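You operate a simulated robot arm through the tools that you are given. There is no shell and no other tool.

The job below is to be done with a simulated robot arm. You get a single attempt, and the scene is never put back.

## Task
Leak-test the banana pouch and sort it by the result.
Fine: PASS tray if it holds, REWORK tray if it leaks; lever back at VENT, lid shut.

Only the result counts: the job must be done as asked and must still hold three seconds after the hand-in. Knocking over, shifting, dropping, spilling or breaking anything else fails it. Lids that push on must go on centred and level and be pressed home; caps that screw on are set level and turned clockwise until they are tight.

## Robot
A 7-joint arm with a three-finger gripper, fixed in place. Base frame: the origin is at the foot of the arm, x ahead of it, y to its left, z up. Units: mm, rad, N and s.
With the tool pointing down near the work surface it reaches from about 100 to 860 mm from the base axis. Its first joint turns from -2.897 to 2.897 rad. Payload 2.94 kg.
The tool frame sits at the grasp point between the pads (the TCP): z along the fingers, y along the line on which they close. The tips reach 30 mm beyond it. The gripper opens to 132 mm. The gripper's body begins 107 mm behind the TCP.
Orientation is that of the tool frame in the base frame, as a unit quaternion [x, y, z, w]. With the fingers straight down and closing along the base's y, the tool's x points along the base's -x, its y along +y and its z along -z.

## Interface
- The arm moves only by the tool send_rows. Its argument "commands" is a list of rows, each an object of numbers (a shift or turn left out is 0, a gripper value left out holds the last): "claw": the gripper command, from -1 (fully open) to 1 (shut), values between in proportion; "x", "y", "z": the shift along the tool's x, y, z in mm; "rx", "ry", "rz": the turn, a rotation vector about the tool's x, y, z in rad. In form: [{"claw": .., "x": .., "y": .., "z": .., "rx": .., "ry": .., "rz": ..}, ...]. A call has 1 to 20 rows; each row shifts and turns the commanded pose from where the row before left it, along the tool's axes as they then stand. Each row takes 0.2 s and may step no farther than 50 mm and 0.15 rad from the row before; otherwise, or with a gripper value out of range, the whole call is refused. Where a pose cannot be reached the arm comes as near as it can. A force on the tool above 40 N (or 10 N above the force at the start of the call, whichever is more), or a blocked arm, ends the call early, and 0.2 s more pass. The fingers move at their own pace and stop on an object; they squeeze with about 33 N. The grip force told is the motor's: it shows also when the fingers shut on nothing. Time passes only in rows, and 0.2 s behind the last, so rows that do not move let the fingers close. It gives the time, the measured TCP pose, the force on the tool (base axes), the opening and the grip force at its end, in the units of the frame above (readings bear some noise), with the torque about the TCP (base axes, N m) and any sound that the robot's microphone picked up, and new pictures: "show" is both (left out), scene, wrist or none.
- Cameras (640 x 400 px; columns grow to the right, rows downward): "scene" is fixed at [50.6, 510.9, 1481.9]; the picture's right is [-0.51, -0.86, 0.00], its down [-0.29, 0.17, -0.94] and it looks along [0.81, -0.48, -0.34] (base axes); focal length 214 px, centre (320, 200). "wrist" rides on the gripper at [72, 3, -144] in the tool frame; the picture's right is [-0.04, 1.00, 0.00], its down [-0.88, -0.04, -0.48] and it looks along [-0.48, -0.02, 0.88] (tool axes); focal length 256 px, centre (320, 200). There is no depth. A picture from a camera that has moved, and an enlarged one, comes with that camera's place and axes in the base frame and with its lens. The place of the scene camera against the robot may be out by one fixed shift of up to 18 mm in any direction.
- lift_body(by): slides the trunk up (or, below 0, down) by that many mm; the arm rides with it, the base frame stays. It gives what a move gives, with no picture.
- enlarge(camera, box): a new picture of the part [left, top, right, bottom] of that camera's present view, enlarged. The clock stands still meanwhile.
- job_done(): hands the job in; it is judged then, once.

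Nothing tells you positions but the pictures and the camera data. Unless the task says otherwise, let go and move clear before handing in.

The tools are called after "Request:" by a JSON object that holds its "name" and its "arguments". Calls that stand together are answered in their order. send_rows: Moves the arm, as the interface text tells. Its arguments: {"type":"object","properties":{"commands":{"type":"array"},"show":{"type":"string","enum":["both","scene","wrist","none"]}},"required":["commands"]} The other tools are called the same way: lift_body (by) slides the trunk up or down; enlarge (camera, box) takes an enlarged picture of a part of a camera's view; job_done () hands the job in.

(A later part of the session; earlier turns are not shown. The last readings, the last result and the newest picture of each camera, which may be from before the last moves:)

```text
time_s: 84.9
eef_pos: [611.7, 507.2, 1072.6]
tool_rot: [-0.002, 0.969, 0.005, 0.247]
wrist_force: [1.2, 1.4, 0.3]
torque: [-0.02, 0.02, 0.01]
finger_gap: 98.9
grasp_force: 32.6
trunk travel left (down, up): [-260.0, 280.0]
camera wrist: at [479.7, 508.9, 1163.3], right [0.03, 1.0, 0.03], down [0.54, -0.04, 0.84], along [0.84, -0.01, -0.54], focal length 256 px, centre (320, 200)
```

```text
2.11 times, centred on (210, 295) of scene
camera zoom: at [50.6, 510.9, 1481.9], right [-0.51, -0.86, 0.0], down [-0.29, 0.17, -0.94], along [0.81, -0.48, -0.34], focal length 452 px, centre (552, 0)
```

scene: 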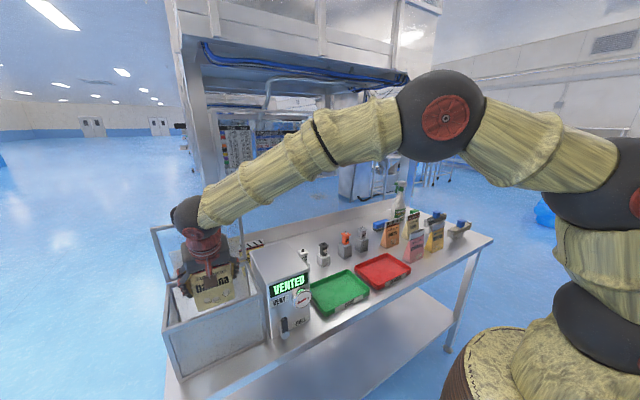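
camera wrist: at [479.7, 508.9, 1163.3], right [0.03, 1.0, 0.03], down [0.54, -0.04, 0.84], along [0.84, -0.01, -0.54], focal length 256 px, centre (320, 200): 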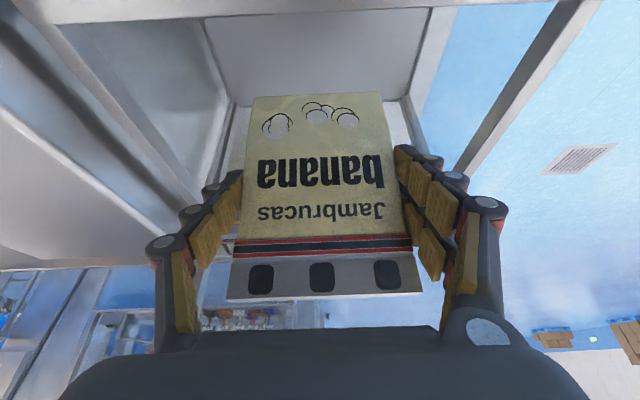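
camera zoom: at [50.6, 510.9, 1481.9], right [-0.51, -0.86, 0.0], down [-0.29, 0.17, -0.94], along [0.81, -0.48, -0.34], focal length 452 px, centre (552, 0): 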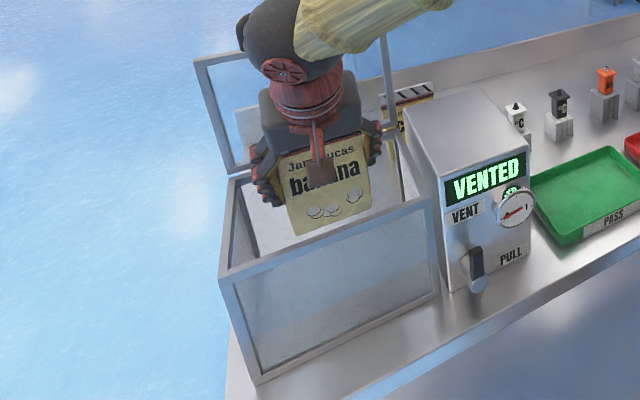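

Request:
{"name": "lift_body", "arguments": {"by": -60}}

Request:
{"name": "send_rows", "arguments": {"commands": [{}], "show": "both"}}

Request:
{"name": "enlarge", "arguments": {"camera": "scene", "box": [130, 200, 290, 390]}}

```text
time_s: 85.9
eef_pos: [611.3, 508.3, 1014.2]
tool_rot: [-0.002, 0.968, 0.005, 0.249]
wrist_force: [0.1, 0.4, -1.4]
torque: [0.01, 0.02, -0.03]
finger_gap: 98.9
grasp_force: 33.1
trunk travel left (down, up): [-200.0, 340.0]
```

```text
time_s: 86.3
eef_pos: [612.8, 508.4, 1012.8]
tool_rot: [-0.002, 0.969, 0.004, 0.248]
wrist_force: [-0.3, 0.2, -1.1]
torque: [0.03, -0.02, -0.02]
finger_gap: 99.1
grasp_force: 32.9
trunk travel left (down, up): [-200.0, 340.0]
camera wrist: at [479.7, 508.9, 1103.2], right [0.03, 1.0, 0.03], down [0.54, -0.04, 0.84], along [0.84, -0.01, -0.54], focal length 256 px, centre (320, 200)
```

scene: 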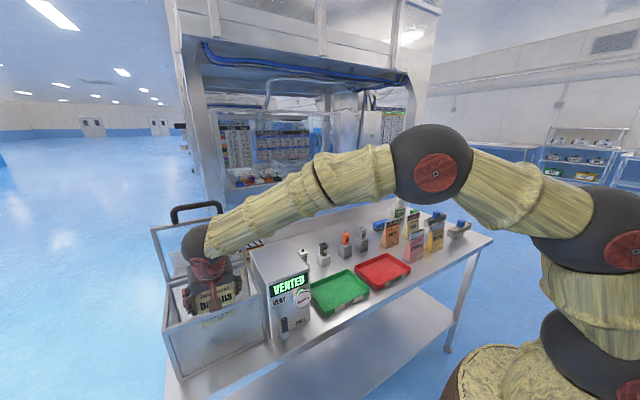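
wrist: 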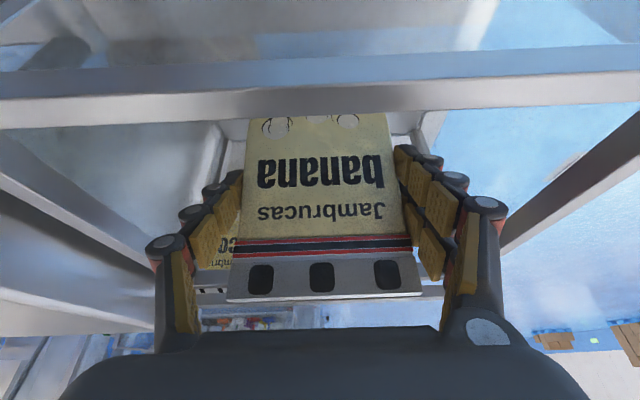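

```text
2.11 times, centred on (210, 295) of scene
camera zoom: at [50.6, 510.9, 1481.9], right [-0.51, -0.86, 0.0], down [-0.29, 0.17, -0.94], along [0.81, -0.48, -0.34], focal length 452 px, centre (552, 0)
```

zoom: 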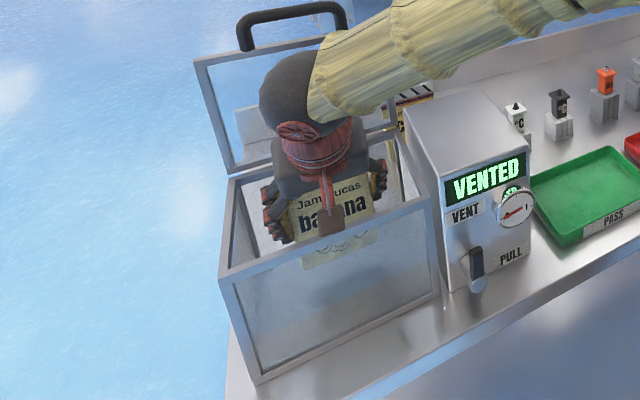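

I'll shift 8 mm rearward for camera clearance, then lower slowly with force checks until the pouch touches the floor.

Request:
{"name": "send_rows", "arguments": {"commands": [{"x": -7, "z": 3.9}, {"x": 2.4, "z": 4.39}, {"x": 2.4, "z": 4.39}, {"x": 2.4, "z": 4.39}, {"x": 2.4, "z": 4.39}, {}], "show": "wrist"}}

```text
time_s: 87.7
eef_pos: [620.7, 508.1, 992.0]
tool_rot: [-0.003, 0.969, 0.005, 0.248]
wrist_force: [-0.1, -0.2, -0.1]
torque: [0.02, 0.0, -0.03]
finger_gap: 98.8
grasp_force: 33.3
trunk travel left (down, up): [-200.0, 340.0]
camera wrist: at [487.7, 509.1, 1082.2], right [0.03, 1.0, 0.03], down [0.54, -0.04, 0.84], along [0.84, -0.01, -0.54], focal length 256 px, centre (320, 200)
```

wrist: 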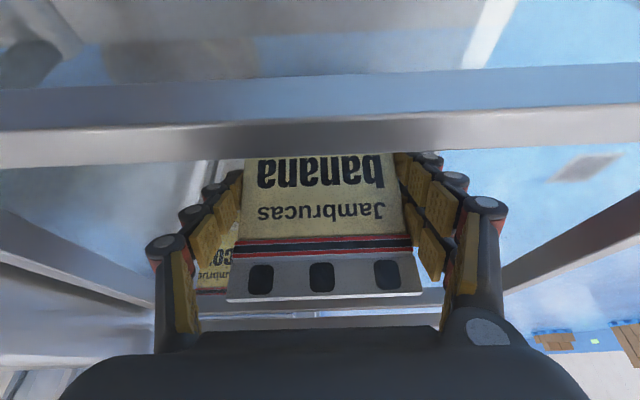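

Request:
{"name": "send_rows", "arguments": {"commands": [{"x": 1.92, "z": 3.51}, {"x": 1.92, "z": 3.51}, {"x": 1.92, "z": 3.51}, {"x": 1.92, "z": 3.51}, {}], "show": "none"}}

Request:
{"name": "send_rows", "arguments": {"commands": [{"x": 1.2, "z": 2.19}, {"x": 1.2, "z": 2.19}, {}], "show": "scene"}}

```text
time_s: 88.9
eef_pos: [620.4, 508.3, 977.5]
tool_rot: [-0.003, 0.969, 0.004, 0.248]
wrist_force: [-0.1, 0.3, -0.8]
torque: [-0.01, -0.01, 0.0]
finger_gap: 98.7
grasp_force: 32.5
trunk travel left (down, up): [-200.0, 340.0]
```

```text
time_s: 89.7
eef_pos: [620.6, 509.3, 971.5]
tool_rot: [-0.004, 0.969, 0.004, 0.248]
wrist_force: [-0.4, 0.2, 0.4]
torque: [0.0, 0.01, 0.01]
finger_gap: 98.8
grasp_force: 32.5
trunk travel left (down, up): [-200.0, 340.0]
```

scene: 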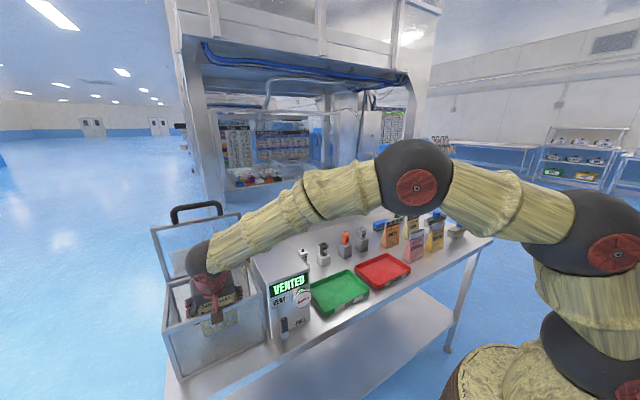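

Request:
{"name": "send_rows", "arguments": {"commands": [{"x": 0.96, "z": 1.75}, {"x": 0.96, "z": 1.75}, {}], "show": "none"}}

Request:
{"name": "send_rows", "arguments": {"commands": [{"x": 0.96, "z": 1.75}, {}], "show": "none"}}

Request:
{"name": "send_rows", "arguments": {"commands": [{"x": 0.96, "z": 1.75}, {}], "show": "wrist"}}

```text
time_s: 90.5
eef_pos: [619.8, 509.2, 970.6]
tool_rot: [-0.002, 0.968, 0.006, 0.249]
wrist_force: [-1.6, -1.0, 11.2]
torque: [-0.34, 0.14, 0.0]
finger_gap: 99.1
grasp_force: 32.9
trunk travel left (down, up): [-200.0, 340.0]
```

```text
time_s: 91.1
eef_pos: [621.3, 510.0, 968.5]
tool_rot: [-0.003, 0.969, 0.006, 0.249]
wrist_force: [0.8, 0.8, 15.6]
torque: [-0.02, -0.22, 0.01]
finger_gap: 98.9
grasp_force: 32.8
trunk travel left (down, up): [-200.0, 340.0]
```

```text
time_s: 91.7
eef_pos: [619.8, 509.2, 966.0]
tool_rot: [-0.002, 0.969, 0.006, 0.249]
wrist_force: [2.3, 3.1, 16.3]
torque: [0.03, -0.23, -0.01]
finger_gap: 98.9
grasp_force: 33.4
trunk travel left (down, up): [-200.0, 340.0]
camera wrist: at [487.3, 509.9, 1055.4], right [0.03, 1.0, 0.03], down [0.54, -0.04, 0.84], along [0.84, -0.01, -0.54], focal length 256 px, centre (320, 200)
```

wrist: 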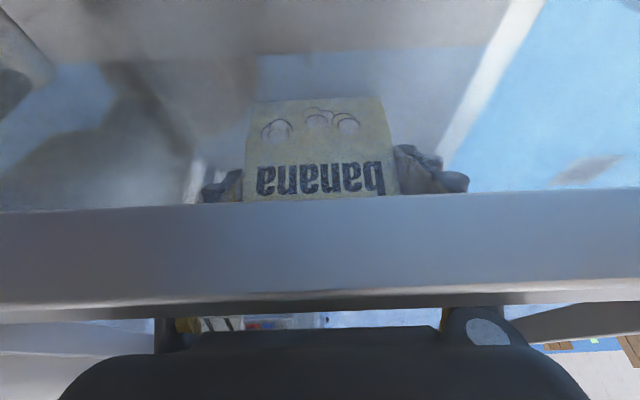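

The pouch is on the chamber floor (contact at TCP z≈970). I'll open the fingers just enough to release it and confirm it stands.

Request:
{"name": "send_rows", "arguments": {"commands": [{"x": -1.0, "z": -1.8}, {"claw": -0.6}, {}, {"claw": -0.8}, {}, {}], "show": "both"}}

Request:
{"name": "enlarge", "arguments": {"camera": "scene", "box": [130, 200, 290, 390]}}

```text
time_s: 93.1
eef_pos: [620.6, 509.7, 965.4]
tool_rot: [-0.002, 0.969, 0.004, 0.248]
wrist_force: [-0.2, -0.3, -0.9]
torque: [0.01, -0.02, -0.04]
finger_gap: 118.8
grasp_force: 0.0
trunk travel left (down, up): [-200.0, 340.0]
camera wrist: at [488.1, 509.6, 1055.8], right [0.03, 1.0, 0.03], down [0.54, -0.04, 0.84], along [0.84, -0.01, -0.54], focal length 256 px, centre (320, 200)
```

scene: 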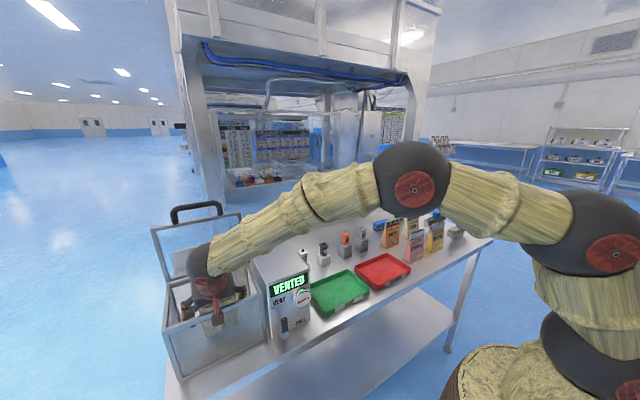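
wrist: 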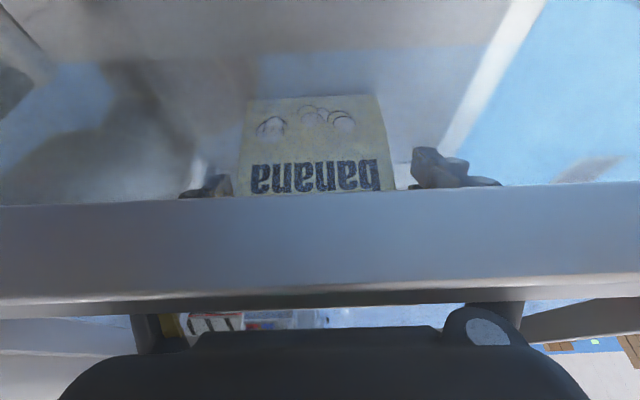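

```text
2.11 times, centred on (210, 295) of scene
camera zoom: at [50.6, 510.9, 1481.9], right [-0.51, -0.86, 0.0], down [-0.29, 0.17, -0.94], along [0.81, -0.48, -0.34], focal length 452 px, centre (552, 0)
```

zoom: 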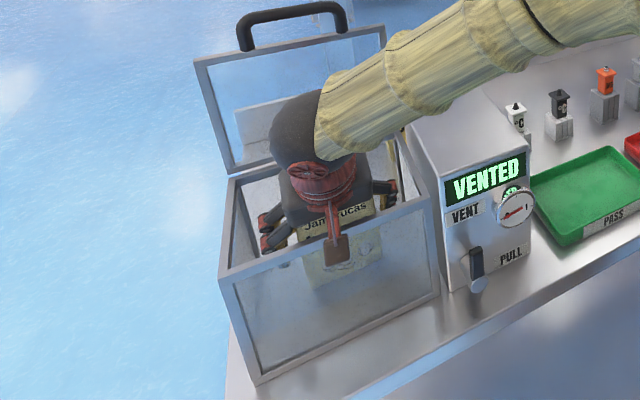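

The pouch stands free. I'll nudge to centre the fingers around it, then raise straight out.

Request:
{"name": "send_rows", "arguments": {"commands": [{"y": -3}, {}], "show": "none"}}

Request:
{"name": "lift_body", "arguments": {"by": 40}}

Request:
{"name": "send_rows", "arguments": {"commands": [{}], "show": "wrist"}}

```text
time_s: 93.7
eef_pos: [620.7, 504.7, 964.7]
tool_rot: [-0.003, 0.969, 0.005, 0.247]
wrist_force: [-0.3, 0.1, 0.8]
torque: [-0.01, 0.04, 0.01]
finger_gap: 118.7
grasp_force: 0.1
trunk travel left (down, up): [-200.0, 340.0]
```

```text
time_s: 94.5
eef_pos: [620.1, 505.5, 1004.6]
tool_rot: [-0.002, 0.969, 0.004, 0.248]
wrist_force: [0.0, 0.0, 0.2]
torque: [-0.01, 0.01, -0.03]
finger_gap: 118.9
grasp_force: 0.1
trunk travel left (down, up): [-240.0, 300.0]
```

```text
time_s: 94.9
eef_pos: [621.4, 506.2, 1005.6]
tool_rot: [-0.002, 0.969, 0.005, 0.248]
wrist_force: [0.1, -0.9, 0.5]
torque: [0.03, 0.02, 0.0]
finger_gap: 118.8
grasp_force: 0.1
trunk travel left (down, up): [-240.0, 300.0]
camera wrist: at [488.0, 506.7, 1095.7], right [0.03, 1.0, 0.03], down [0.54, -0.04, 0.84], along [0.84, -0.01, -0.54], focal length 256 px, centre (320, 200)
```

wrist: 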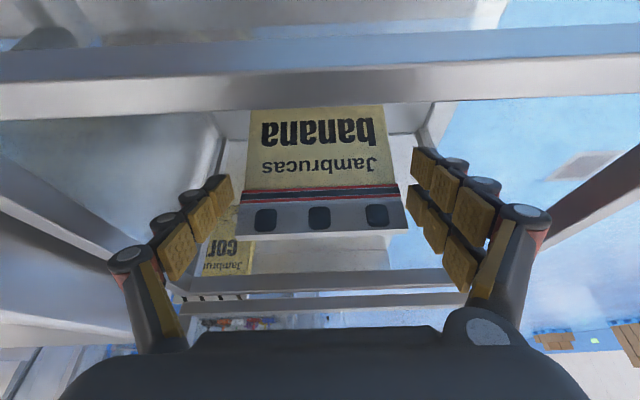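

The pouch stays put. Raising fully out now.

Request:
{"name": "lift_body", "arguments": {"by": 160}}

Request:
{"name": "send_rows", "arguments": {"commands": [{"x": 40, "z": -22}, {"x": 40, "z": -22}, {"x": 40, "z": -22}, {}], "show": "both"}}

Request:
{"name": "enlarge", "arguments": {"camera": "wrist", "box": [200, 80, 440, 300]}}

```text
time_s: 96.7
eef_pos: [620.4, 505.9, 1164.5]
tool_rot: [-0.003, 0.969, 0.005, 0.248]
wrist_force: [0.3, -0.4, 0.8]
torque: [0.0, 0.02, 0.01]
finger_gap: 118.7
grasp_force: 0.1
trunk travel left (down, up): [-400.0, 140.0]
```

```text
time_s: 97.7
eef_pos: [485.0, 505.5, 1166.0]
tool_rot: [-0.003, 0.969, 0.005, 0.248]
wrist_force: [0.9, -0.1, 0.4]
torque: [0.02, 0.0, 0.01]
finger_gap: 118.7
grasp_force: 0.0
trunk travel left (down, up): [-400.0, 140.0]
camera wrist: at [351.9, 506.9, 1255.8], right [0.03, 1.0, 0.03], down [0.54, -0.04, 0.84], along [0.84, -0.01, -0.54], focal length 256 px, centre (320, 200)
```

scene: 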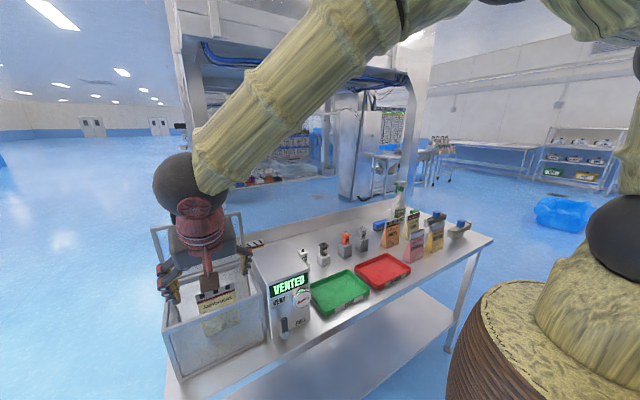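
wrist: 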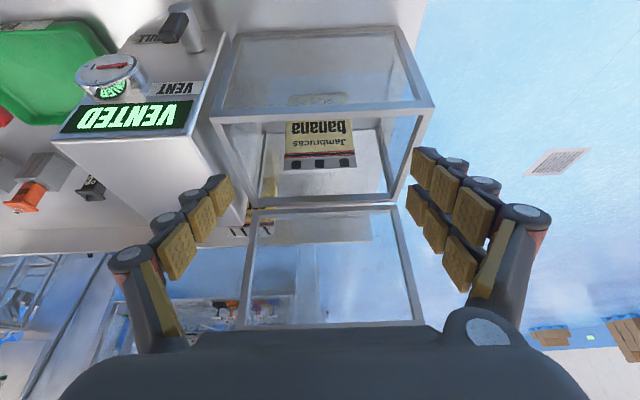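

```text
1.82 times, centred on (320, 190) of wrist
camera zoom: at [351.9, 506.9, 1255.8], right [0.03, 1.0, 0.03], down [0.54, -0.04, 0.84], along [0.84, -0.01, -0.54], focal length 465 px, centre (320, 218)
```

zoom: 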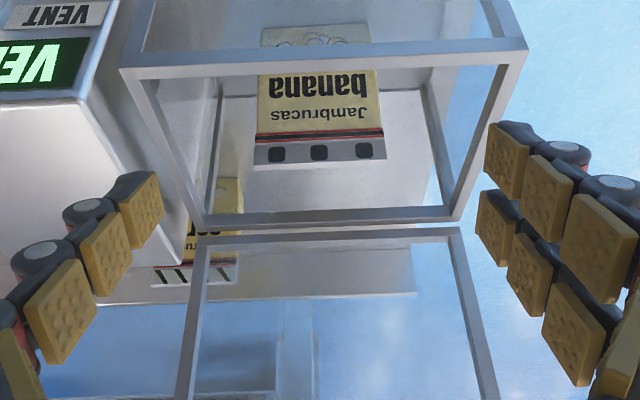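

The pouch stands upright inside, its top at about 1027, below the rim at about 1047. Next I'll roll the gripper to grip the lid handle, raising a little first.

Request:
{"name": "send_rows", "arguments": {"commands": [{"x": -20, "z": -36}, {"x": -15, "z": -27}, {"rz": -0.143, "claw": 0.1}, {"rz": -0.143}, {"rz": -0.143}, {"rz": -0.143}, {"rz": -0.143}, {"rz": -0.143}, {}], "show": "none"}}

Request:
{"name": "send_rows", "arguments": {"commands": [{"rz": -0.143}, {"rz": -0.143}, {"rz": -0.143}, {"rz": -0.143}, {"rz": -0.141}, {}], "show": "both"}}

```text
time_s: 99.7
eef_pos: [483.7, 504.7, 1237.4]
tool_rot: [-0.406, 0.879, -0.099, 0.228]
wrist_force: [0.1, 0.6, -0.5]
torque: [0.03, -0.03, 0.02]
finger_gap: 59.3
grasp_force: 0.1
trunk travel left (down, up): [-400.0, 140.0]
```

```text
time_s: 101.1
eef_pos: [485.1, 504.5, 1238.7]
tool_rot: [0.687, -0.683, 0.173, -0.18]
wrist_force: [0.2, -0.7, 0.3]
torque: [-0.03, 0.01, -0.02]
finger_gap: 59.5
grasp_force: 0.1
trunk travel left (down, up): [-400.0, 140.0]
camera wrist: at [413.0, 430.4, 1361.3], right [-0.88, 0.04, -0.48], down [-0.2, 0.87, 0.44], along [0.44, 0.48, -0.76], focal length 256 px, centre (320, 200)
```

scene: 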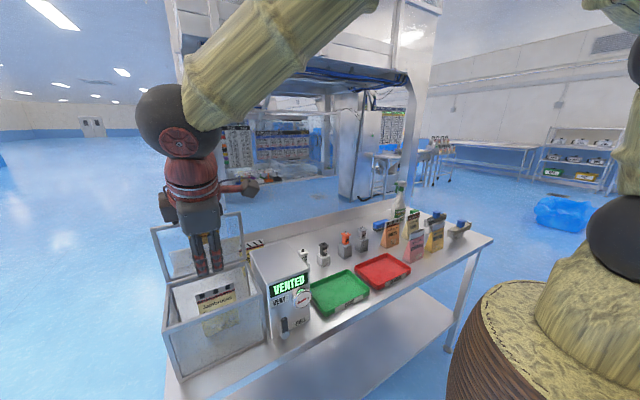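
wrist: 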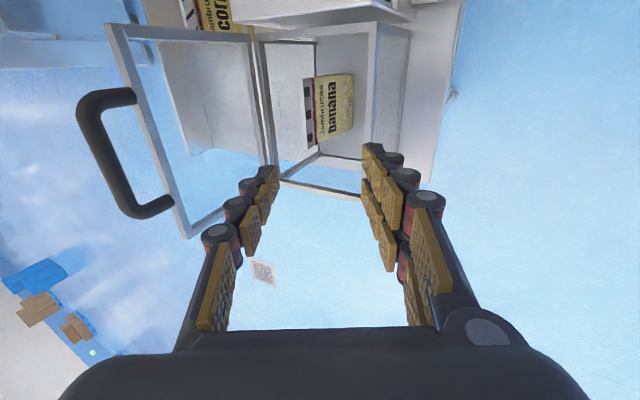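

The bar is at about (699, 502, 1255). I'll go up and then forward to a stand-off position above it.

Request:
{"name": "send_rows", "arguments": {"commands": [{"y": -19, "z": -35}, {"y": -19, "z": -35}, {"y": -40, "z": 22}, {"y": -40, "z": 22}, {"y": -40, "z": 22}, {"y": -37, "z": 20}, {}], "show": "both"}}

```text
time_s: 102.7
eef_pos: [662.7, 507.7, 1318.1]
tool_rot: [0.688, -0.682, 0.173, -0.179]
wrist_force: [-0.6, -0.5, -0.1]
torque: [0.04, -0.04, 0.0]
finger_gap: 59.4
grasp_force: 0.1
trunk travel left (down, up): [-400.0, 140.0]
camera wrist: at [590.0, 432.2, 1441.5], right [-0.88, 0.04, -0.48], down [-0.2, 0.87, 0.44], along [0.44, 0.48, -0.76], focal length 256 px, centre (320, 200)
```

scene: 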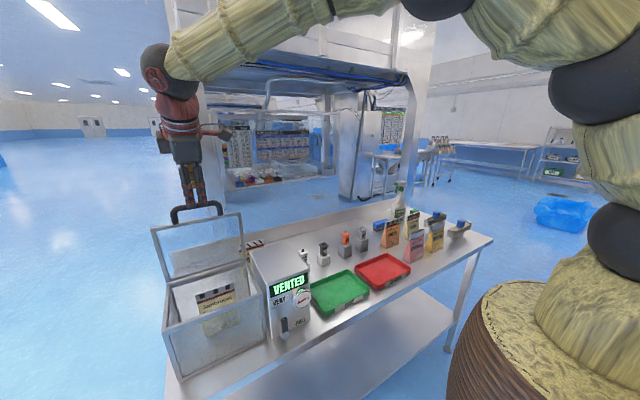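
wrist: 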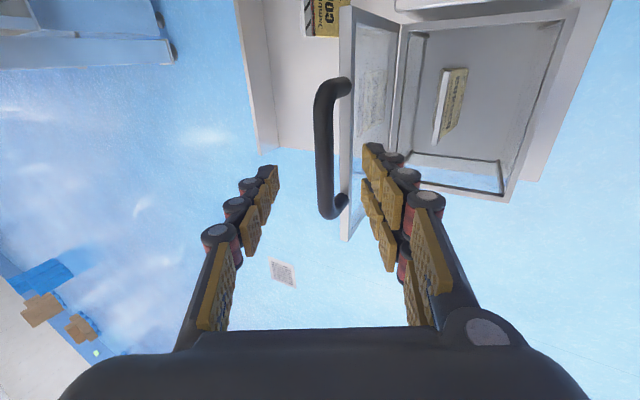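

The bar is centred between the fingers. Advancing and closing.

Request:
{"name": "send_rows", "arguments": {"commands": [{"z": 18, "y": 2}, {"z": 18, "y": 1}, {"z": 18}, {}], "show": "wrist"}}

```text
time_s: 103.7
eef_pos: [683.7, 504.9, 1268.0]
tool_rot: [0.687, -0.683, 0.172, -0.18]
wrist_force: [-0.7, -0.5, 0.5]
torque: [0.02, 0.0, 0.0]
finger_gap: 59.4
grasp_force: 0.1
trunk travel left (down, up): [-400.0, 140.0]
camera wrist: at [613.1, 430.7, 1390.8], right [-0.88, 0.04, -0.48], down [-0.2, 0.87, 0.44], along [0.44, 0.48, -0.76], focal length 256 px, centre (320, 200)
```

wrist: 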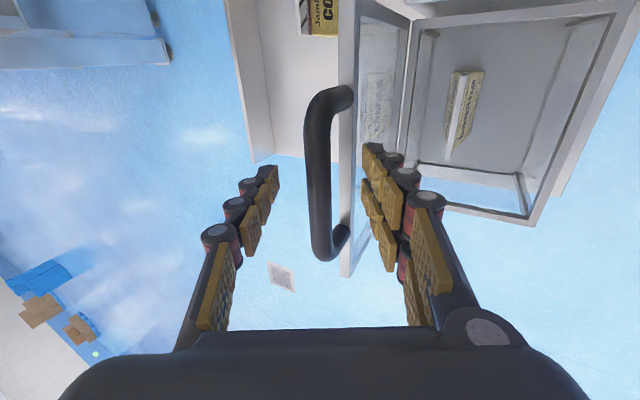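

Request:
{"name": "send_rows", "arguments": {"commands": [{"claw": 1}, {}, {}, {}, {}], "show": "wrist"}}

```text
time_s: 104.9
eef_pos: [685.0, 505.3, 1268.4]
tool_rot: [0.687, -0.684, 0.172, -0.179]
wrist_force: [-0.4, -0.8, 0.3]
torque: [0.25, -0.02, -0.27]
finger_gap: 14.7
grasp_force: 33.8
trunk travel left (down, up): [-400.0, 140.0]
camera wrist: at [613.4, 430.7, 1390.6], right [-0.88, 0.04, -0.48], down [-0.2, 0.87, 0.44], along [0.44, 0.48, -0.76], focal length 256 px, centre (320, 200)
```

wrist: 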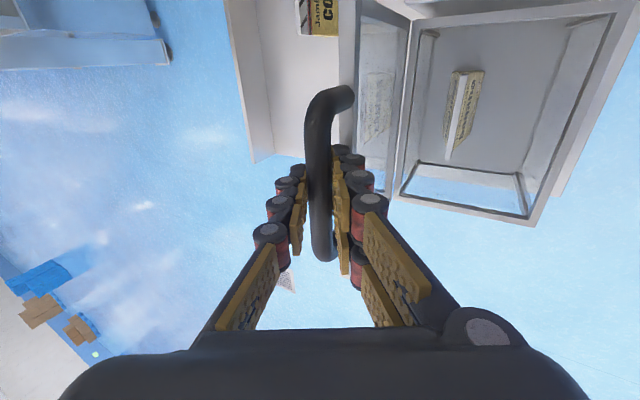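

The bar is gripped. I'll swing the lid closed in a controlled arc, in stages with force checks.

Request:
{"name": "send_rows", "arguments": {"commands": [{"claw": 1, "y": 10.8, "z": -6.06, "rx": 0.0393}, {"y": 10.92, "z": -5.84, "rx": 0.0393}, {"y": 11.04, "z": -5.62, "rx": 0.0393}, {"y": 11.16, "z": -5.4, "rx": 0.0393}, {"y": 11.27, "z": -5.18, "rx": 0.0393}, {}], "show": "scene"}}

```text
time_s: 106.3
eef_pos: [626.9, 505.2, 1258.7]
tool_rot: [0.666, -0.664, 0.238, -0.243]
wrist_force: [4.2, -1.4, -15.6]
torque: [0.1, 0.07, -0.28]
finger_gap: 14.6
grasp_force: 40.9
trunk travel left (down, up): [-400.0, 140.0]
```

scene: 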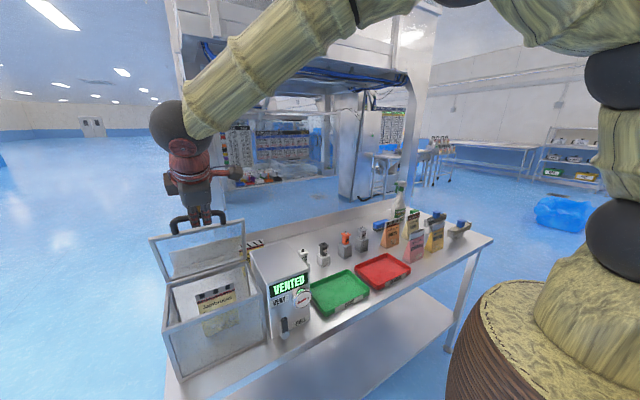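

Request:
{"name": "send_rows", "arguments": {"commands": [{"y": 12.8, "z": -3.0, "rx": 0.0393}, {"y": 11.7, "z": -4.3, "rx": 0.0393}, {"y": 11.57, "z": -4.51, "rx": 0.0393}, {"y": 11.66, "z": -4.28, "rx": 0.0393}, {"y": 11.74, "z": -4.04, "rx": 0.0393}, {}], "show": "scene"}}

```text
time_s: 107.7
eef_pos: [569.4, 505.5, 1234.0]
tool_rot: [0.64, -0.635, 0.301, -0.31]
wrist_force: [5.2, 1.3, -8.9]
torque: [0.11, 0.02, 0.06]
finger_gap: 14.7
grasp_force: 40.6
trunk travel left (down, up): [-400.0, 140.0]
```

scene: 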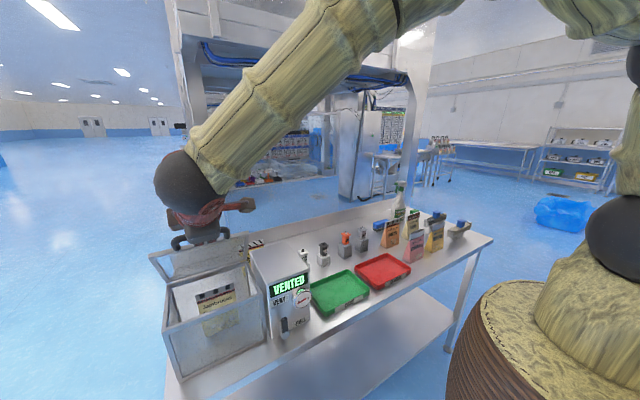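

Request:
{"name": "send_rows", "arguments": {"commands": [{"y": 12.3, "z": -3.2, "rx": 0.0393}, {"y": 12.0, "z": -3.4, "rx": 0.0393}, {"y": 11.97, "z": -3.35, "rx": 0.0393}, {"y": 12.04, "z": -3.11, "rx": 0.0393}, {"y": 12.1, "z": -2.87, "rx": 0.0393}, {"y": 12.16, "z": -2.62, "rx": 0.0393}, {}], "show": "scene"}}

```text
time_s: 109.3
eef_pos: [512.5, 505.2, 1182.8]
tool_rot: [0.598, -0.596, 0.375, -0.382]
wrist_force: [-0.5, 1.8, -2.3]
torque: [-0.1, 0.0, -0.04]
finger_gap: 14.6
grasp_force: 41.1
trunk travel left (down, up): [-400.0, 140.0]
```

scene: 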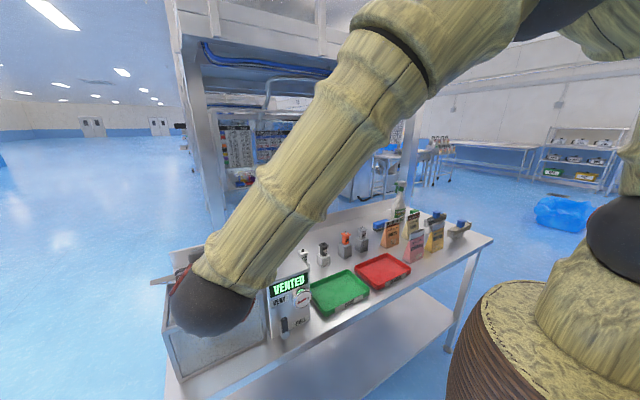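

Request:
{"name": "send_rows", "arguments": {"commands": [{"y": 12.21, "z": -2.38, "rx": 0.0393}, {"y": 12.26, "z": -2.13, "rx": 0.0393}, {"y": 12.3, "z": -1.91, "rx": 0.0393}, {"y": 12.33, "z": -1.66, "rx": 0.0393}, {"y": 12.37, "z": -1.41, "rx": 0.0393}, {"y": 12.39, "z": -1.17, "rx": 0.0393}, {}], "show": "scene"}}

```text
time_s: 110.9
eef_pos: [479.0, 505.7, 1115.7]
tool_rot: [0.55, -0.548, 0.441, -0.45]
wrist_force: [0.7, 5.1, -2.6]
torque: [-0.28, 0.11, -0.2]
finger_gap: 14.7
grasp_force: 41.2
trunk travel left (down, up): [-400.0, 140.0]
```

scene: 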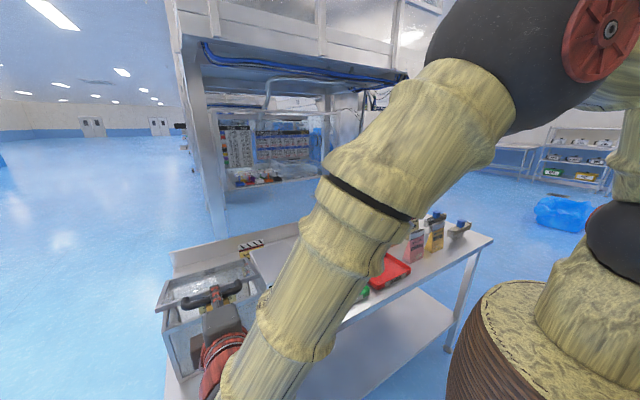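

Request:
{"name": "send_rows", "arguments": {"commands": [{"y": 12.4, "z": -0.9, "rx": 0.04}, {"y": 12.4, "z": -0.7, "rx": 0.04}, {"y": 12.4, "z": -0.4, "rx": 0.04}, {"y": 11, "z": -0.2, "rx": 0.04}, {}], "show": "none"}}

```text
time_s: 112.1
eef_pos: [470.0, 504.2, 1070.6]
tool_rot: [-0.511, 0.512, -0.484, 0.492]
wrist_force: [1.6, -1.4, -4.7]
torque: [-0.42, 0.14, -0.59]
finger_gap: 14.4
grasp_force: 40.9
trunk travel left (down, up): [-400.0, 140.0]
```

Request:
{"name": "send_rows", "arguments": {"commands": [{"y": 4, "rx": 0.01}, {"y": 4, "rx": 0.01}, {"y": 2, "rx": 0.01}, {}], "show": "none"}}

Request:
{"name": "send_rows", "arguments": {"commands": [{"y": 2}, {"y": 2}, {}], "show": "both"}}

```text
time_s: 113.1
eef_pos: [469.5, 504.7, 1060.5]
tool_rot: [-0.504, 0.504, -0.492, 0.5]
wrist_force: [0.5, -3.0, -1.2]
torque: [-0.44, 0.0, -0.35]
finger_gap: 14.5
grasp_force: 41.3
trunk travel left (down, up): [-400.0, 140.0]
```

```text
time_s: 113.9
eef_pos: [469.0, 505.8, 1059.2]
tool_rot: [-0.503, 0.504, -0.492, 0.501]
wrist_force: [-0.8, -6.4, 5.9]
torque: [-0.61, -0.04, -0.17]
finger_gap: 14.7
grasp_force: 40.7
trunk travel left (down, up): [-400.0, 140.0]
camera wrist: at [325.5, 431.2, 1056.3], right [-0.01, 0.05, -1.0], down [-0.48, 0.87, 0.05], along [0.88, 0.48, 0.01], focal length 256 px, centre (320, 200)
```

scene: 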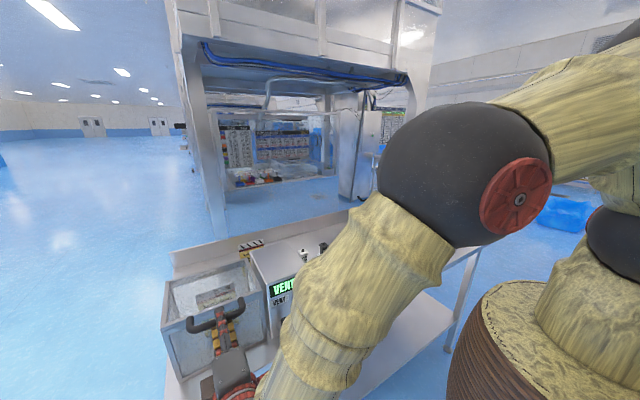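
wrist: 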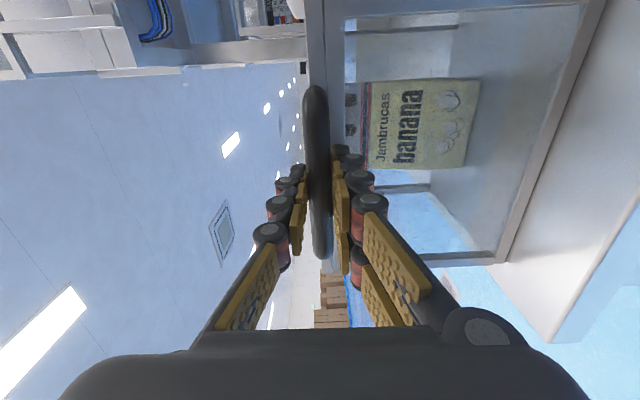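

The lid has reached its seat. I'll press lightly to make sure, then release and back off.

Request:
{"name": "send_rows", "arguments": {"commands": [{"y": 2}, {"y": 1.5}, {}], "show": "none"}}

Request:
{"name": "send_rows", "arguments": {"commands": [{"claw": 0.2}, {}, {}, {}, {"z": -20}, {"z": -30}, {}], "show": "wrist"}}

Request:
{"name": "enlarge", "arguments": {"camera": "wrist", "box": [270, 0, 490, 280]}}

```text
time_s: 114.7
eef_pos: [468.5, 504.8, 1057.7]
tool_rot: [-0.501, 0.504, -0.492, 0.503]
wrist_force: [4.1, -6.4, 30.6]
torque: [-0.7, -0.3, -0.79]
finger_gap: 14.6
grasp_force: 40.5
trunk travel left (down, up): [-400.0, 140.0]
```

```text
time_s: 116.3
eef_pos: [418.5, 505.8, 1054.6]
tool_rot: [-0.504, 0.504, -0.492, 0.499]
wrist_force: [-0.5, 0.1, 0.9]
torque: [-0.01, -0.01, -0.03]
finger_gap: 52.7
grasp_force: 0.2
trunk travel left (down, up): [-400.0, 140.0]
camera wrist: at [275.0, 431.7, 1052.5], right [-0.02, 0.05, -1.0], down [-0.48, 0.87, 0.05], along [0.88, 0.48, 0.01], focal length 256 px, centre (320, 200)
```

wrist: 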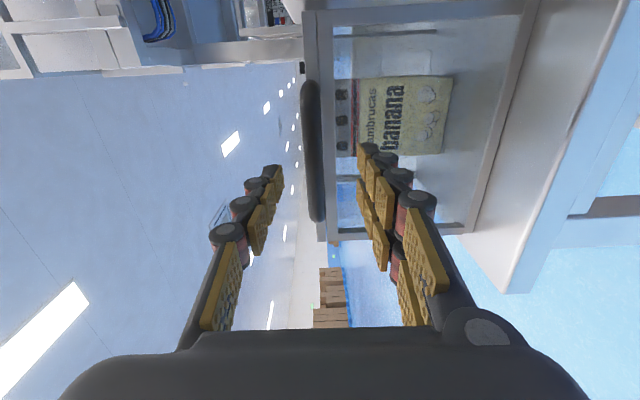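

```text
1.43 times, centred on (380, 140) of wrist
camera zoom: at [275.0, 431.7, 1052.5], right [-0.02, 0.05, -1.0], down [-0.48, 0.87, 0.05], along [0.88, 0.48, 0.01], focal length 366 px, centre (234, 286)
```

zoom: 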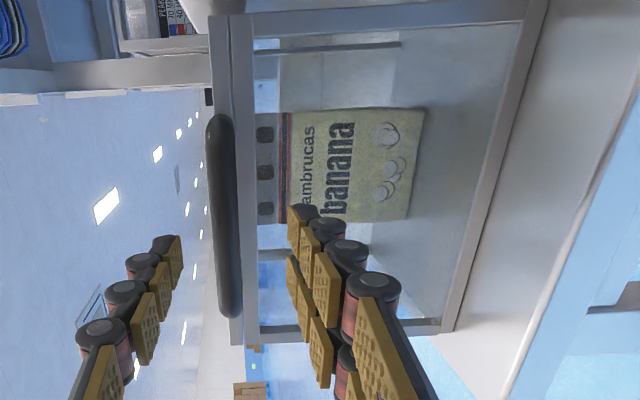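

The lid is shut with the pouch inside. Next is the lever: I'll close the fingers, drop to lever height and view the front face.

Request:
{"name": "send_rows", "arguments": {"commands": [{"z": -25, "claw": 1}, {"x": 40}, {"x": 40}, {"x": 40}, {}], "show": "none"}}

Request:
{"name": "lift_body", "arguments": {"by": -85}}

Request:
{"name": "send_rows", "arguments": {"commands": [{}], "show": "both"}}

```text
time_s: 117.5
eef_pos: [395.2, 387.6, 1054.0]
tool_rot: [0.505, -0.505, 0.491, -0.5]
wrist_force: [-0.2, -0.1, 0.0]
torque: [0.01, 0.0, 0.03]
finger_gap: 0.1
grasp_force: 27.0
trunk travel left (down, up): [-400.0, 140.0]
```

```text
time_s: 118.8
eef_pos: [394.9, 386.6, 968.8]
tool_rot: [-0.504, 0.504, -0.492, 0.5]
wrist_force: [-0.1, -1.5, -0.7]
torque: [0.0, 0.04, 0.02]
finger_gap: 0.0
grasp_force: 28.3
trunk travel left (down, up): [-315.0, 225.0]
```

```text
time_s: 119.2
eef_pos: [396.4, 385.7, 967.9]
tool_rot: [0.504, -0.504, 0.492, -0.499]
wrist_force: [-0.6, -0.4, 0.3]
torque: [-0.01, 0.0, -0.03]
finger_gap: 0.0
grasp_force: 28.6
trunk travel left (down, up): [-315.0, 225.0]
camera wrist: at [252.6, 312.5, 965.9], right [-0.02, 0.05, -1.0], down [-0.48, 0.87, 0.05], along [0.88, 0.48, 0.01], focal length 256 px, centre (320, 200)
```

scene: 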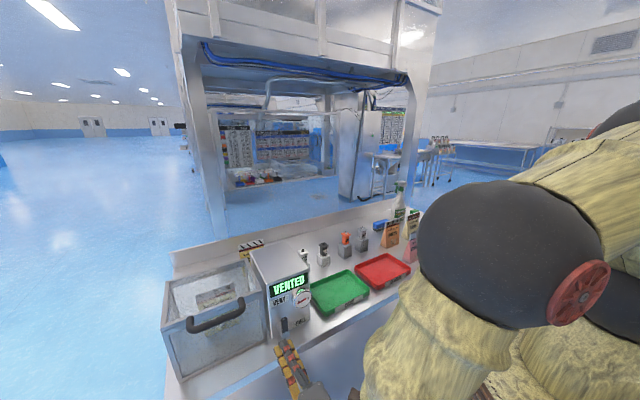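
wrist: 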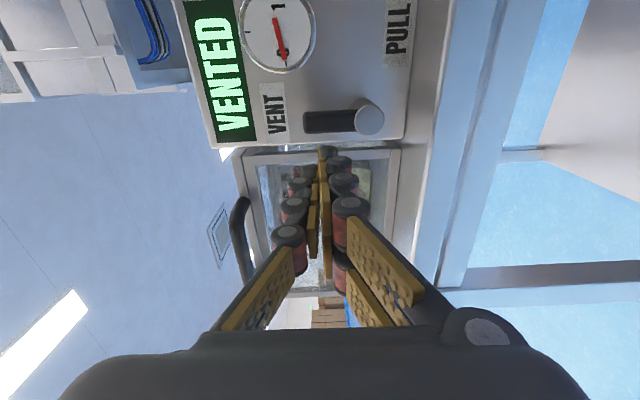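

Clear view: the lever boss is at (≈468, 357, 925) with the handle straight up to z≈979. I'll move in on its +y side and push it over to PULL along an arc.

Request:
{"name": "send_rows", "arguments": {"commands": [{"y": 5, "z": 20}, {"z": 20}, {"z": 15}, {}], "show": "wrist"}}

Request:
{"name": "enlarge", "arguments": {"camera": "wrist", "box": [200, 0, 440, 200]}}

```text
time_s: 119.9
eef_pos: [442.2, 386.7, 963.5]
tool_rot: [0.506, -0.502, 0.493, -0.499]
wrist_force: [-14.3, 1.0, 2.2]
torque: [-0.05, -0.02, -0.34]
finger_gap: 0.0
grasp_force: 28.4
trunk travel left (down, up): [-315.0, 225.0]
stopped in row 3: the force on the tool passed its limit at 44 N (the readings are from after the stop); the commanded pose is now the measured one
camera wrist: at [299.1, 313.6, 961.0], right [-0.01, 0.05, -1.0], down [-0.49, 0.87, 0.05], along [0.87, 0.49, 0.01], focal length 256 px, centre (320, 200)
```

wrist: 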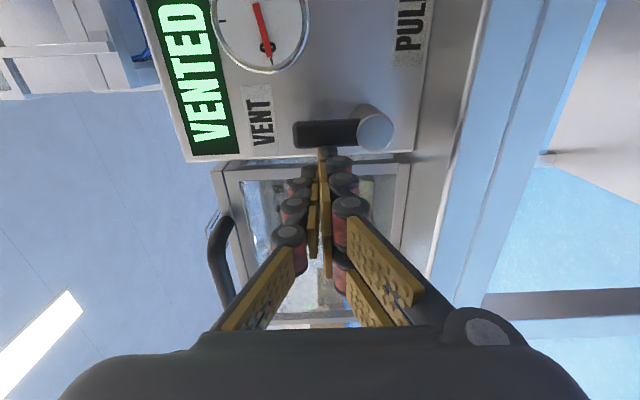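

```text
2.00 times, centred on (320, 100) of wrist
camera zoom: at [299.1, 313.6, 961.0], right [-0.01, 0.05, -1.0], down [-0.49, 0.87, 0.05], along [0.87, 0.49, 0.01], focal length 512 px, centre (320, 400)
```

zoom: 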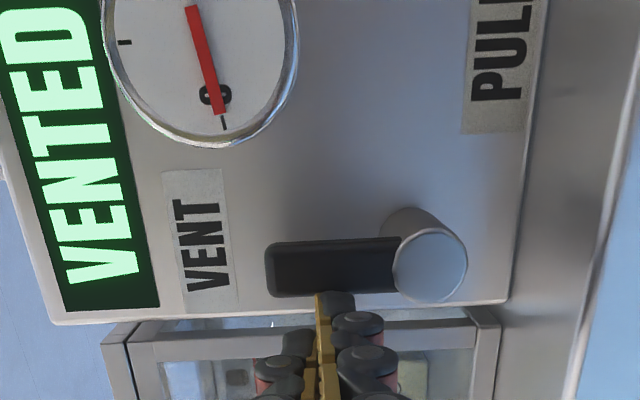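

With the fingers closed, the tips reach farther than I assumed and touched the panel face. I'll back off about 12 mm so the tips sit beside the lever without touching the face.

Request:
{"name": "send_rows", "arguments": {"commands": [{"z": -12}, {}], "show": "wrist"}}

Request:
{"name": "enlarge", "arguments": {"camera": "wrist", "box": [200, 0, 440, 200]}}

Request:
{"name": "enlarge", "arguments": {"camera": "scene", "box": [230, 260, 340, 390]}}

```text
time_s: 120.5
eef_pos: [432.2, 387.6, 963.7]
tool_rot: [0.505, -0.502, 0.493, -0.5]
wrist_force: [-0.1, -0.3, -0.6]
torque: [0.02, -0.03, 0.01]
finger_gap: 0.0
grasp_force: 28.6
trunk travel left (down, up): [-315.0, 225.0]
camera wrist: at [289.3, 313.9, 960.7], right [-0.02, 0.05, -1.0], down [-0.48, 0.87, 0.05], along [0.88, 0.48, 0.01], focal length 256 px, centre (320, 200)
```

wrist: 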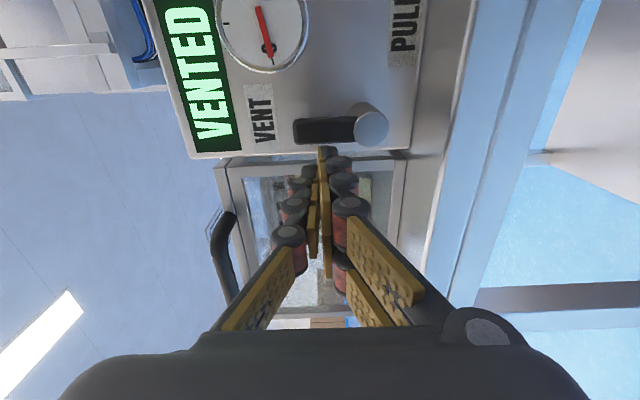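

```text
2.00 times, centred on (320, 100) of wrist
camera zoom: at [289.3, 313.9, 960.7], right [-0.02, 0.05, -1.0], down [-0.48, 0.87, 0.05], along [0.88, 0.48, 0.01], focal length 512 px, centre (320, 400)
```

zoom: 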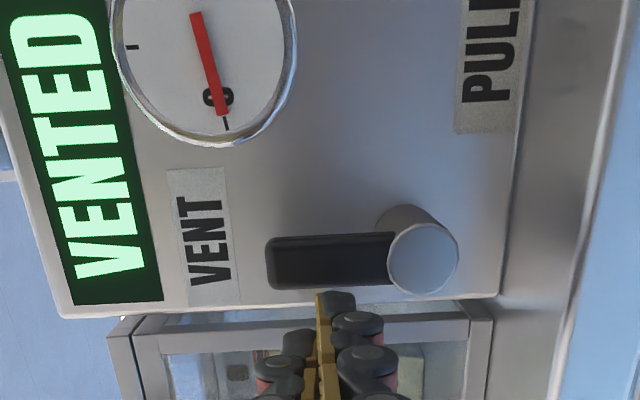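

```text
3.08 times, centred on (285, 325) of scene
camera zoom: at [50.6, 510.9, 1481.9], right [-0.51, -0.86, 0.0], down [-0.29, 0.17, -0.94], along [0.81, -0.48, -0.34], focal length 660 px, centre (428, -185)
```

zoom: 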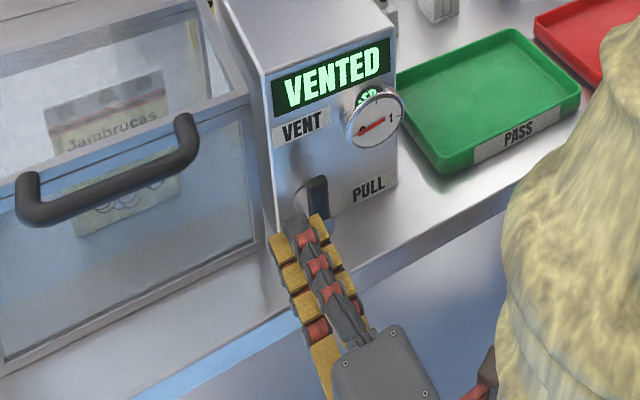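

The fingertip sits right beside the lever on its +y side. Pushing now, first third of the arc.

Request:
{"name": "send_rows", "arguments": {"commands": [{"x": 10, "y": 0.7}, {"x": 10.4, "y": -3.5}, {"x": 11.1, "y": -0.7}, {}], "show": "wrist"}}

```text
time_s: 121.5
eef_pos: [431.5, 356.1, 965.2]
tool_rot: [0.506, -0.503, 0.493, -0.499]
wrist_force: [-0.2, 0.6, -0.4]
torque: [-0.02, -0.02, 0.02]
finger_gap: 0.2
grasp_force: 28.3
trunk travel left (down, up): [-315.0, 225.0]
camera wrist: at [289.5, 281.8, 964.1], right [-0.02, 0.05, -1.0], down [-0.48, 0.87, 0.05], along [0.87, 0.48, 0.01], focal length 256 px, centre (320, 200)
```

wrist: 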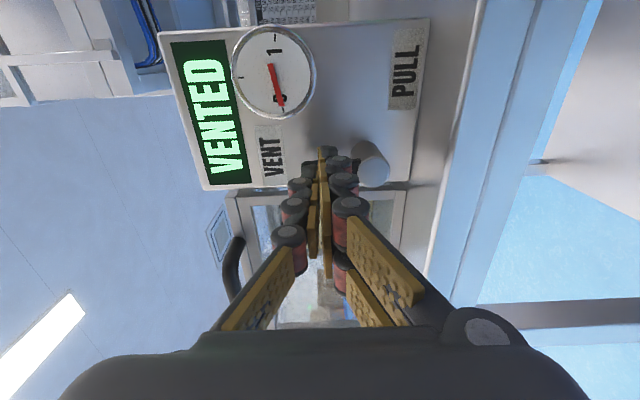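

The finger slid in front of the lever without touching it, so the lever sits slightly deeper (front at about x≈472) and the earlier contact was its edge. I'll back out, go further to the +y side, then move in deeper.

Request:
{"name": "send_rows", "arguments": {"commands": [{"z": -8}, {"x": -21, "y": 1}, {"x": -21, "y": 1}, {}, {"z": 11}, {"z": 10}, {"z": 9}, {}], "show": "wrist"}}

Request:
{"name": "enlarge", "arguments": {"camera": "wrist", "box": [200, 0, 440, 200]}}

```text
time_s: 123.3
eef_pos: [454.5, 398.3, 963.4]
tool_rot: [0.506, -0.502, 0.493, -0.5]
wrist_force: [-0.6, 0.6, -0.4]
torque: [-0.01, -0.01, 0.0]
finger_gap: 0.1
grasp_force: 28.4
trunk travel left (down, up): [-315.0, 225.0]
camera wrist: at [311.2, 325.0, 961.9], right [-0.02, 0.05, -1.0], down [-0.48, 0.87, 0.05], along [0.88, 0.48, 0.01], focal length 256 px, centre (320, 200)
```

wrist: 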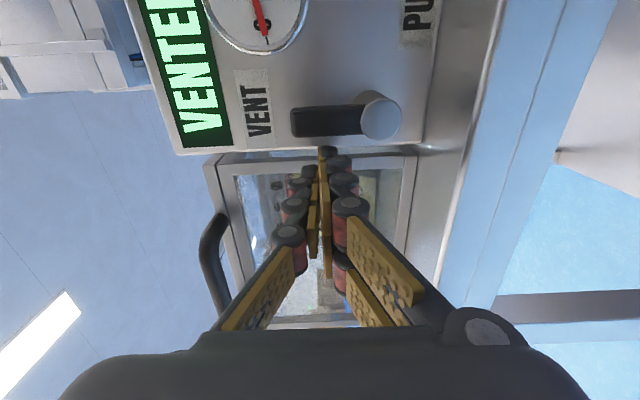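

```text
2.00 times, centred on (320, 100) of wrist
camera zoom: at [311.2, 325.0, 961.9], right [-0.02, 0.05, -1.0], down [-0.48, 0.87, 0.05], along [0.88, 0.48, 0.01], focal length 512 px, centre (320, 400)
```

zoom: 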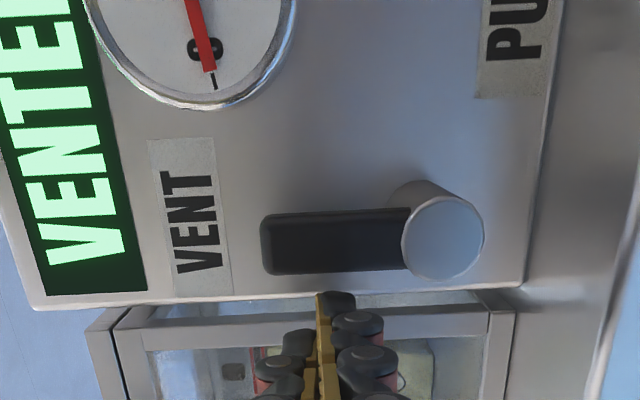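

Now the tip is deep enough beside the lever, with no contact. Pushing along the arc.

Request:
{"name": "send_rows", "arguments": {"commands": [{"x": 10}, {"x": 9.3}, {"x": 10.4, "y": -3.6}, {}], "show": "wrist"}}

```text
time_s: 124.3
eef_pos: [453.5, 368.7, 967.6]
tool_rot: [0.505, -0.503, 0.493, -0.499]
wrist_force: [-0.2, 0.9, 0.1]
torque: [0.03, -0.03, 0.03]
finger_gap: 0.0
grasp_force: 28.5
trunk travel left (down, up): [-315.0, 225.0]
camera wrist: at [310.4, 294.8, 966.4], right [-0.02, 0.05, -1.0], down [-0.48, 0.87, 0.05], along [0.88, 0.48, 0.01], focal length 256 px, centre (320, 200)
```

wrist: 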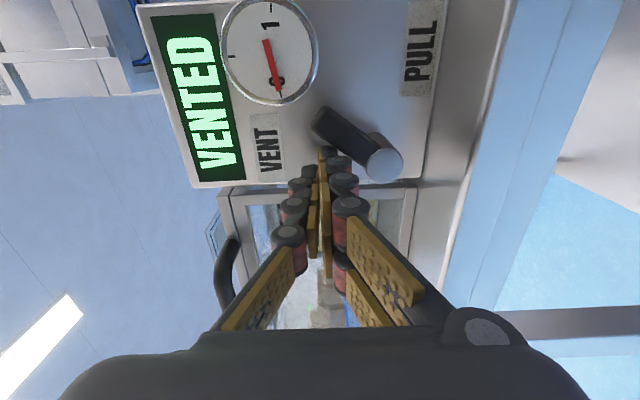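

The lever is turning toward PULL and moves easily. I'll continue the arc.

Request:
{"name": "send_rows", "arguments": {"commands": [{"x": 11.1, "y": -0.8}, {"x": 10.9, "y": 2.1}, {"x": 10, "y": 4.8}, {}], "show": "wrist"}}

```text
time_s: 125.3
eef_pos: [455.0, 335.5, 961.0]
tool_rot: [0.505, -0.503, 0.493, -0.499]
wrist_force: [0.1, 0.4, 0.0]
torque: [-0.02, -0.01, 0.0]
finger_gap: 0.1
grasp_force: 28.8
trunk travel left (down, up): [-315.0, 225.0]
camera wrist: at [312.2, 262.0, 959.3], right [-0.02, 0.05, -1.0], down [-0.48, 0.87, 0.05], along [0.88, 0.48, 0.01], focal length 256 px, centre (320, 200)
```

wrist: 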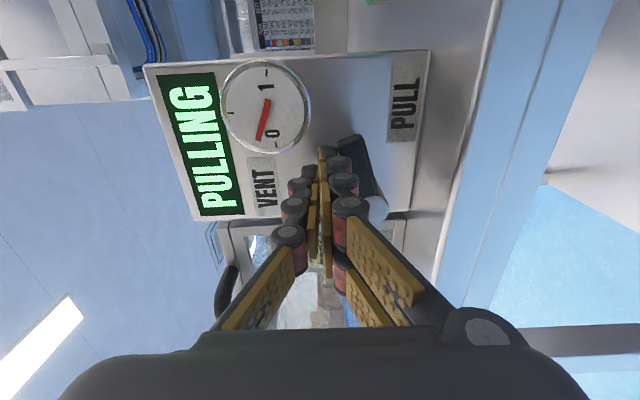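

The display now reads "PULLING" and the gauge needle is rising. I'll finish the lever's travel to PULL.

Request:
{"name": "send_rows", "arguments": {"commands": [{"x": 8.4, "y": 7.3}, {"x": 6.2, "y": 9.2}, {}], "show": "wrist"}}

Request:
{"name": "enlarge", "arguments": {"camera": "wrist", "box": [140, 0, 460, 200]}}

```text
time_s: 126.1
eef_pos: [454.0, 324.2, 948.7]
tool_rot: [0.503, -0.501, 0.493, -0.502]
wrist_force: [0.6, 7.8, 22.3]
torque: [0.18, -0.34, 0.1]
finger_gap: 0.3
grasp_force: 28.7
trunk travel left (down, up): [-315.0, 225.0]
camera wrist: at [312.2, 249.9, 944.8], right [-0.01, 0.05, -1.0], down [-0.49, 0.87, 0.05], along [0.87, 0.49, 0.02], focal length 256 px, centre (320, 200)
```

wrist: 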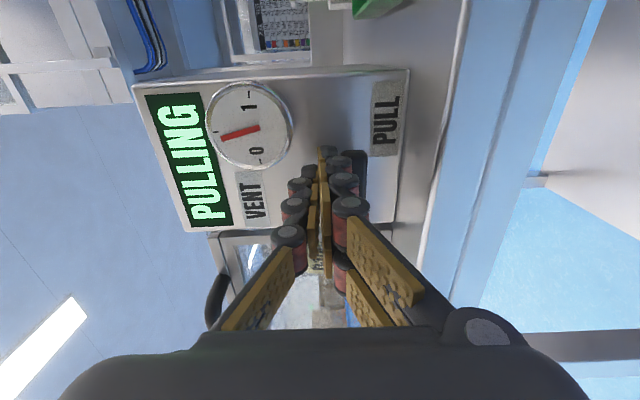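

```text
2.00 times, centred on (300, 100) of wrist
camera zoom: at [312.2, 249.9, 944.8], right [-0.01, 0.05, -1.0], down [-0.49, 0.87, 0.05], along [0.87, 0.49, 0.02], focal length 512 px, centre (360, 400)
```

zoom: 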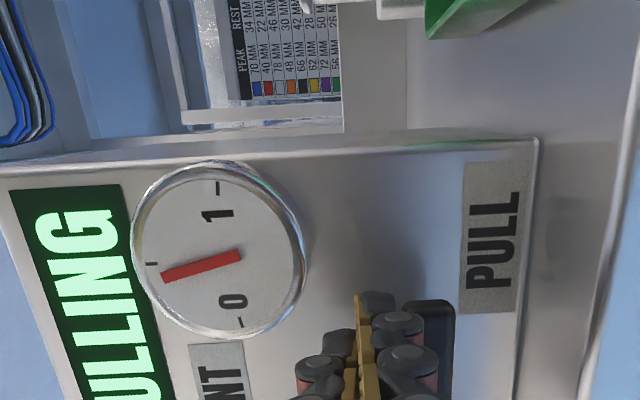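

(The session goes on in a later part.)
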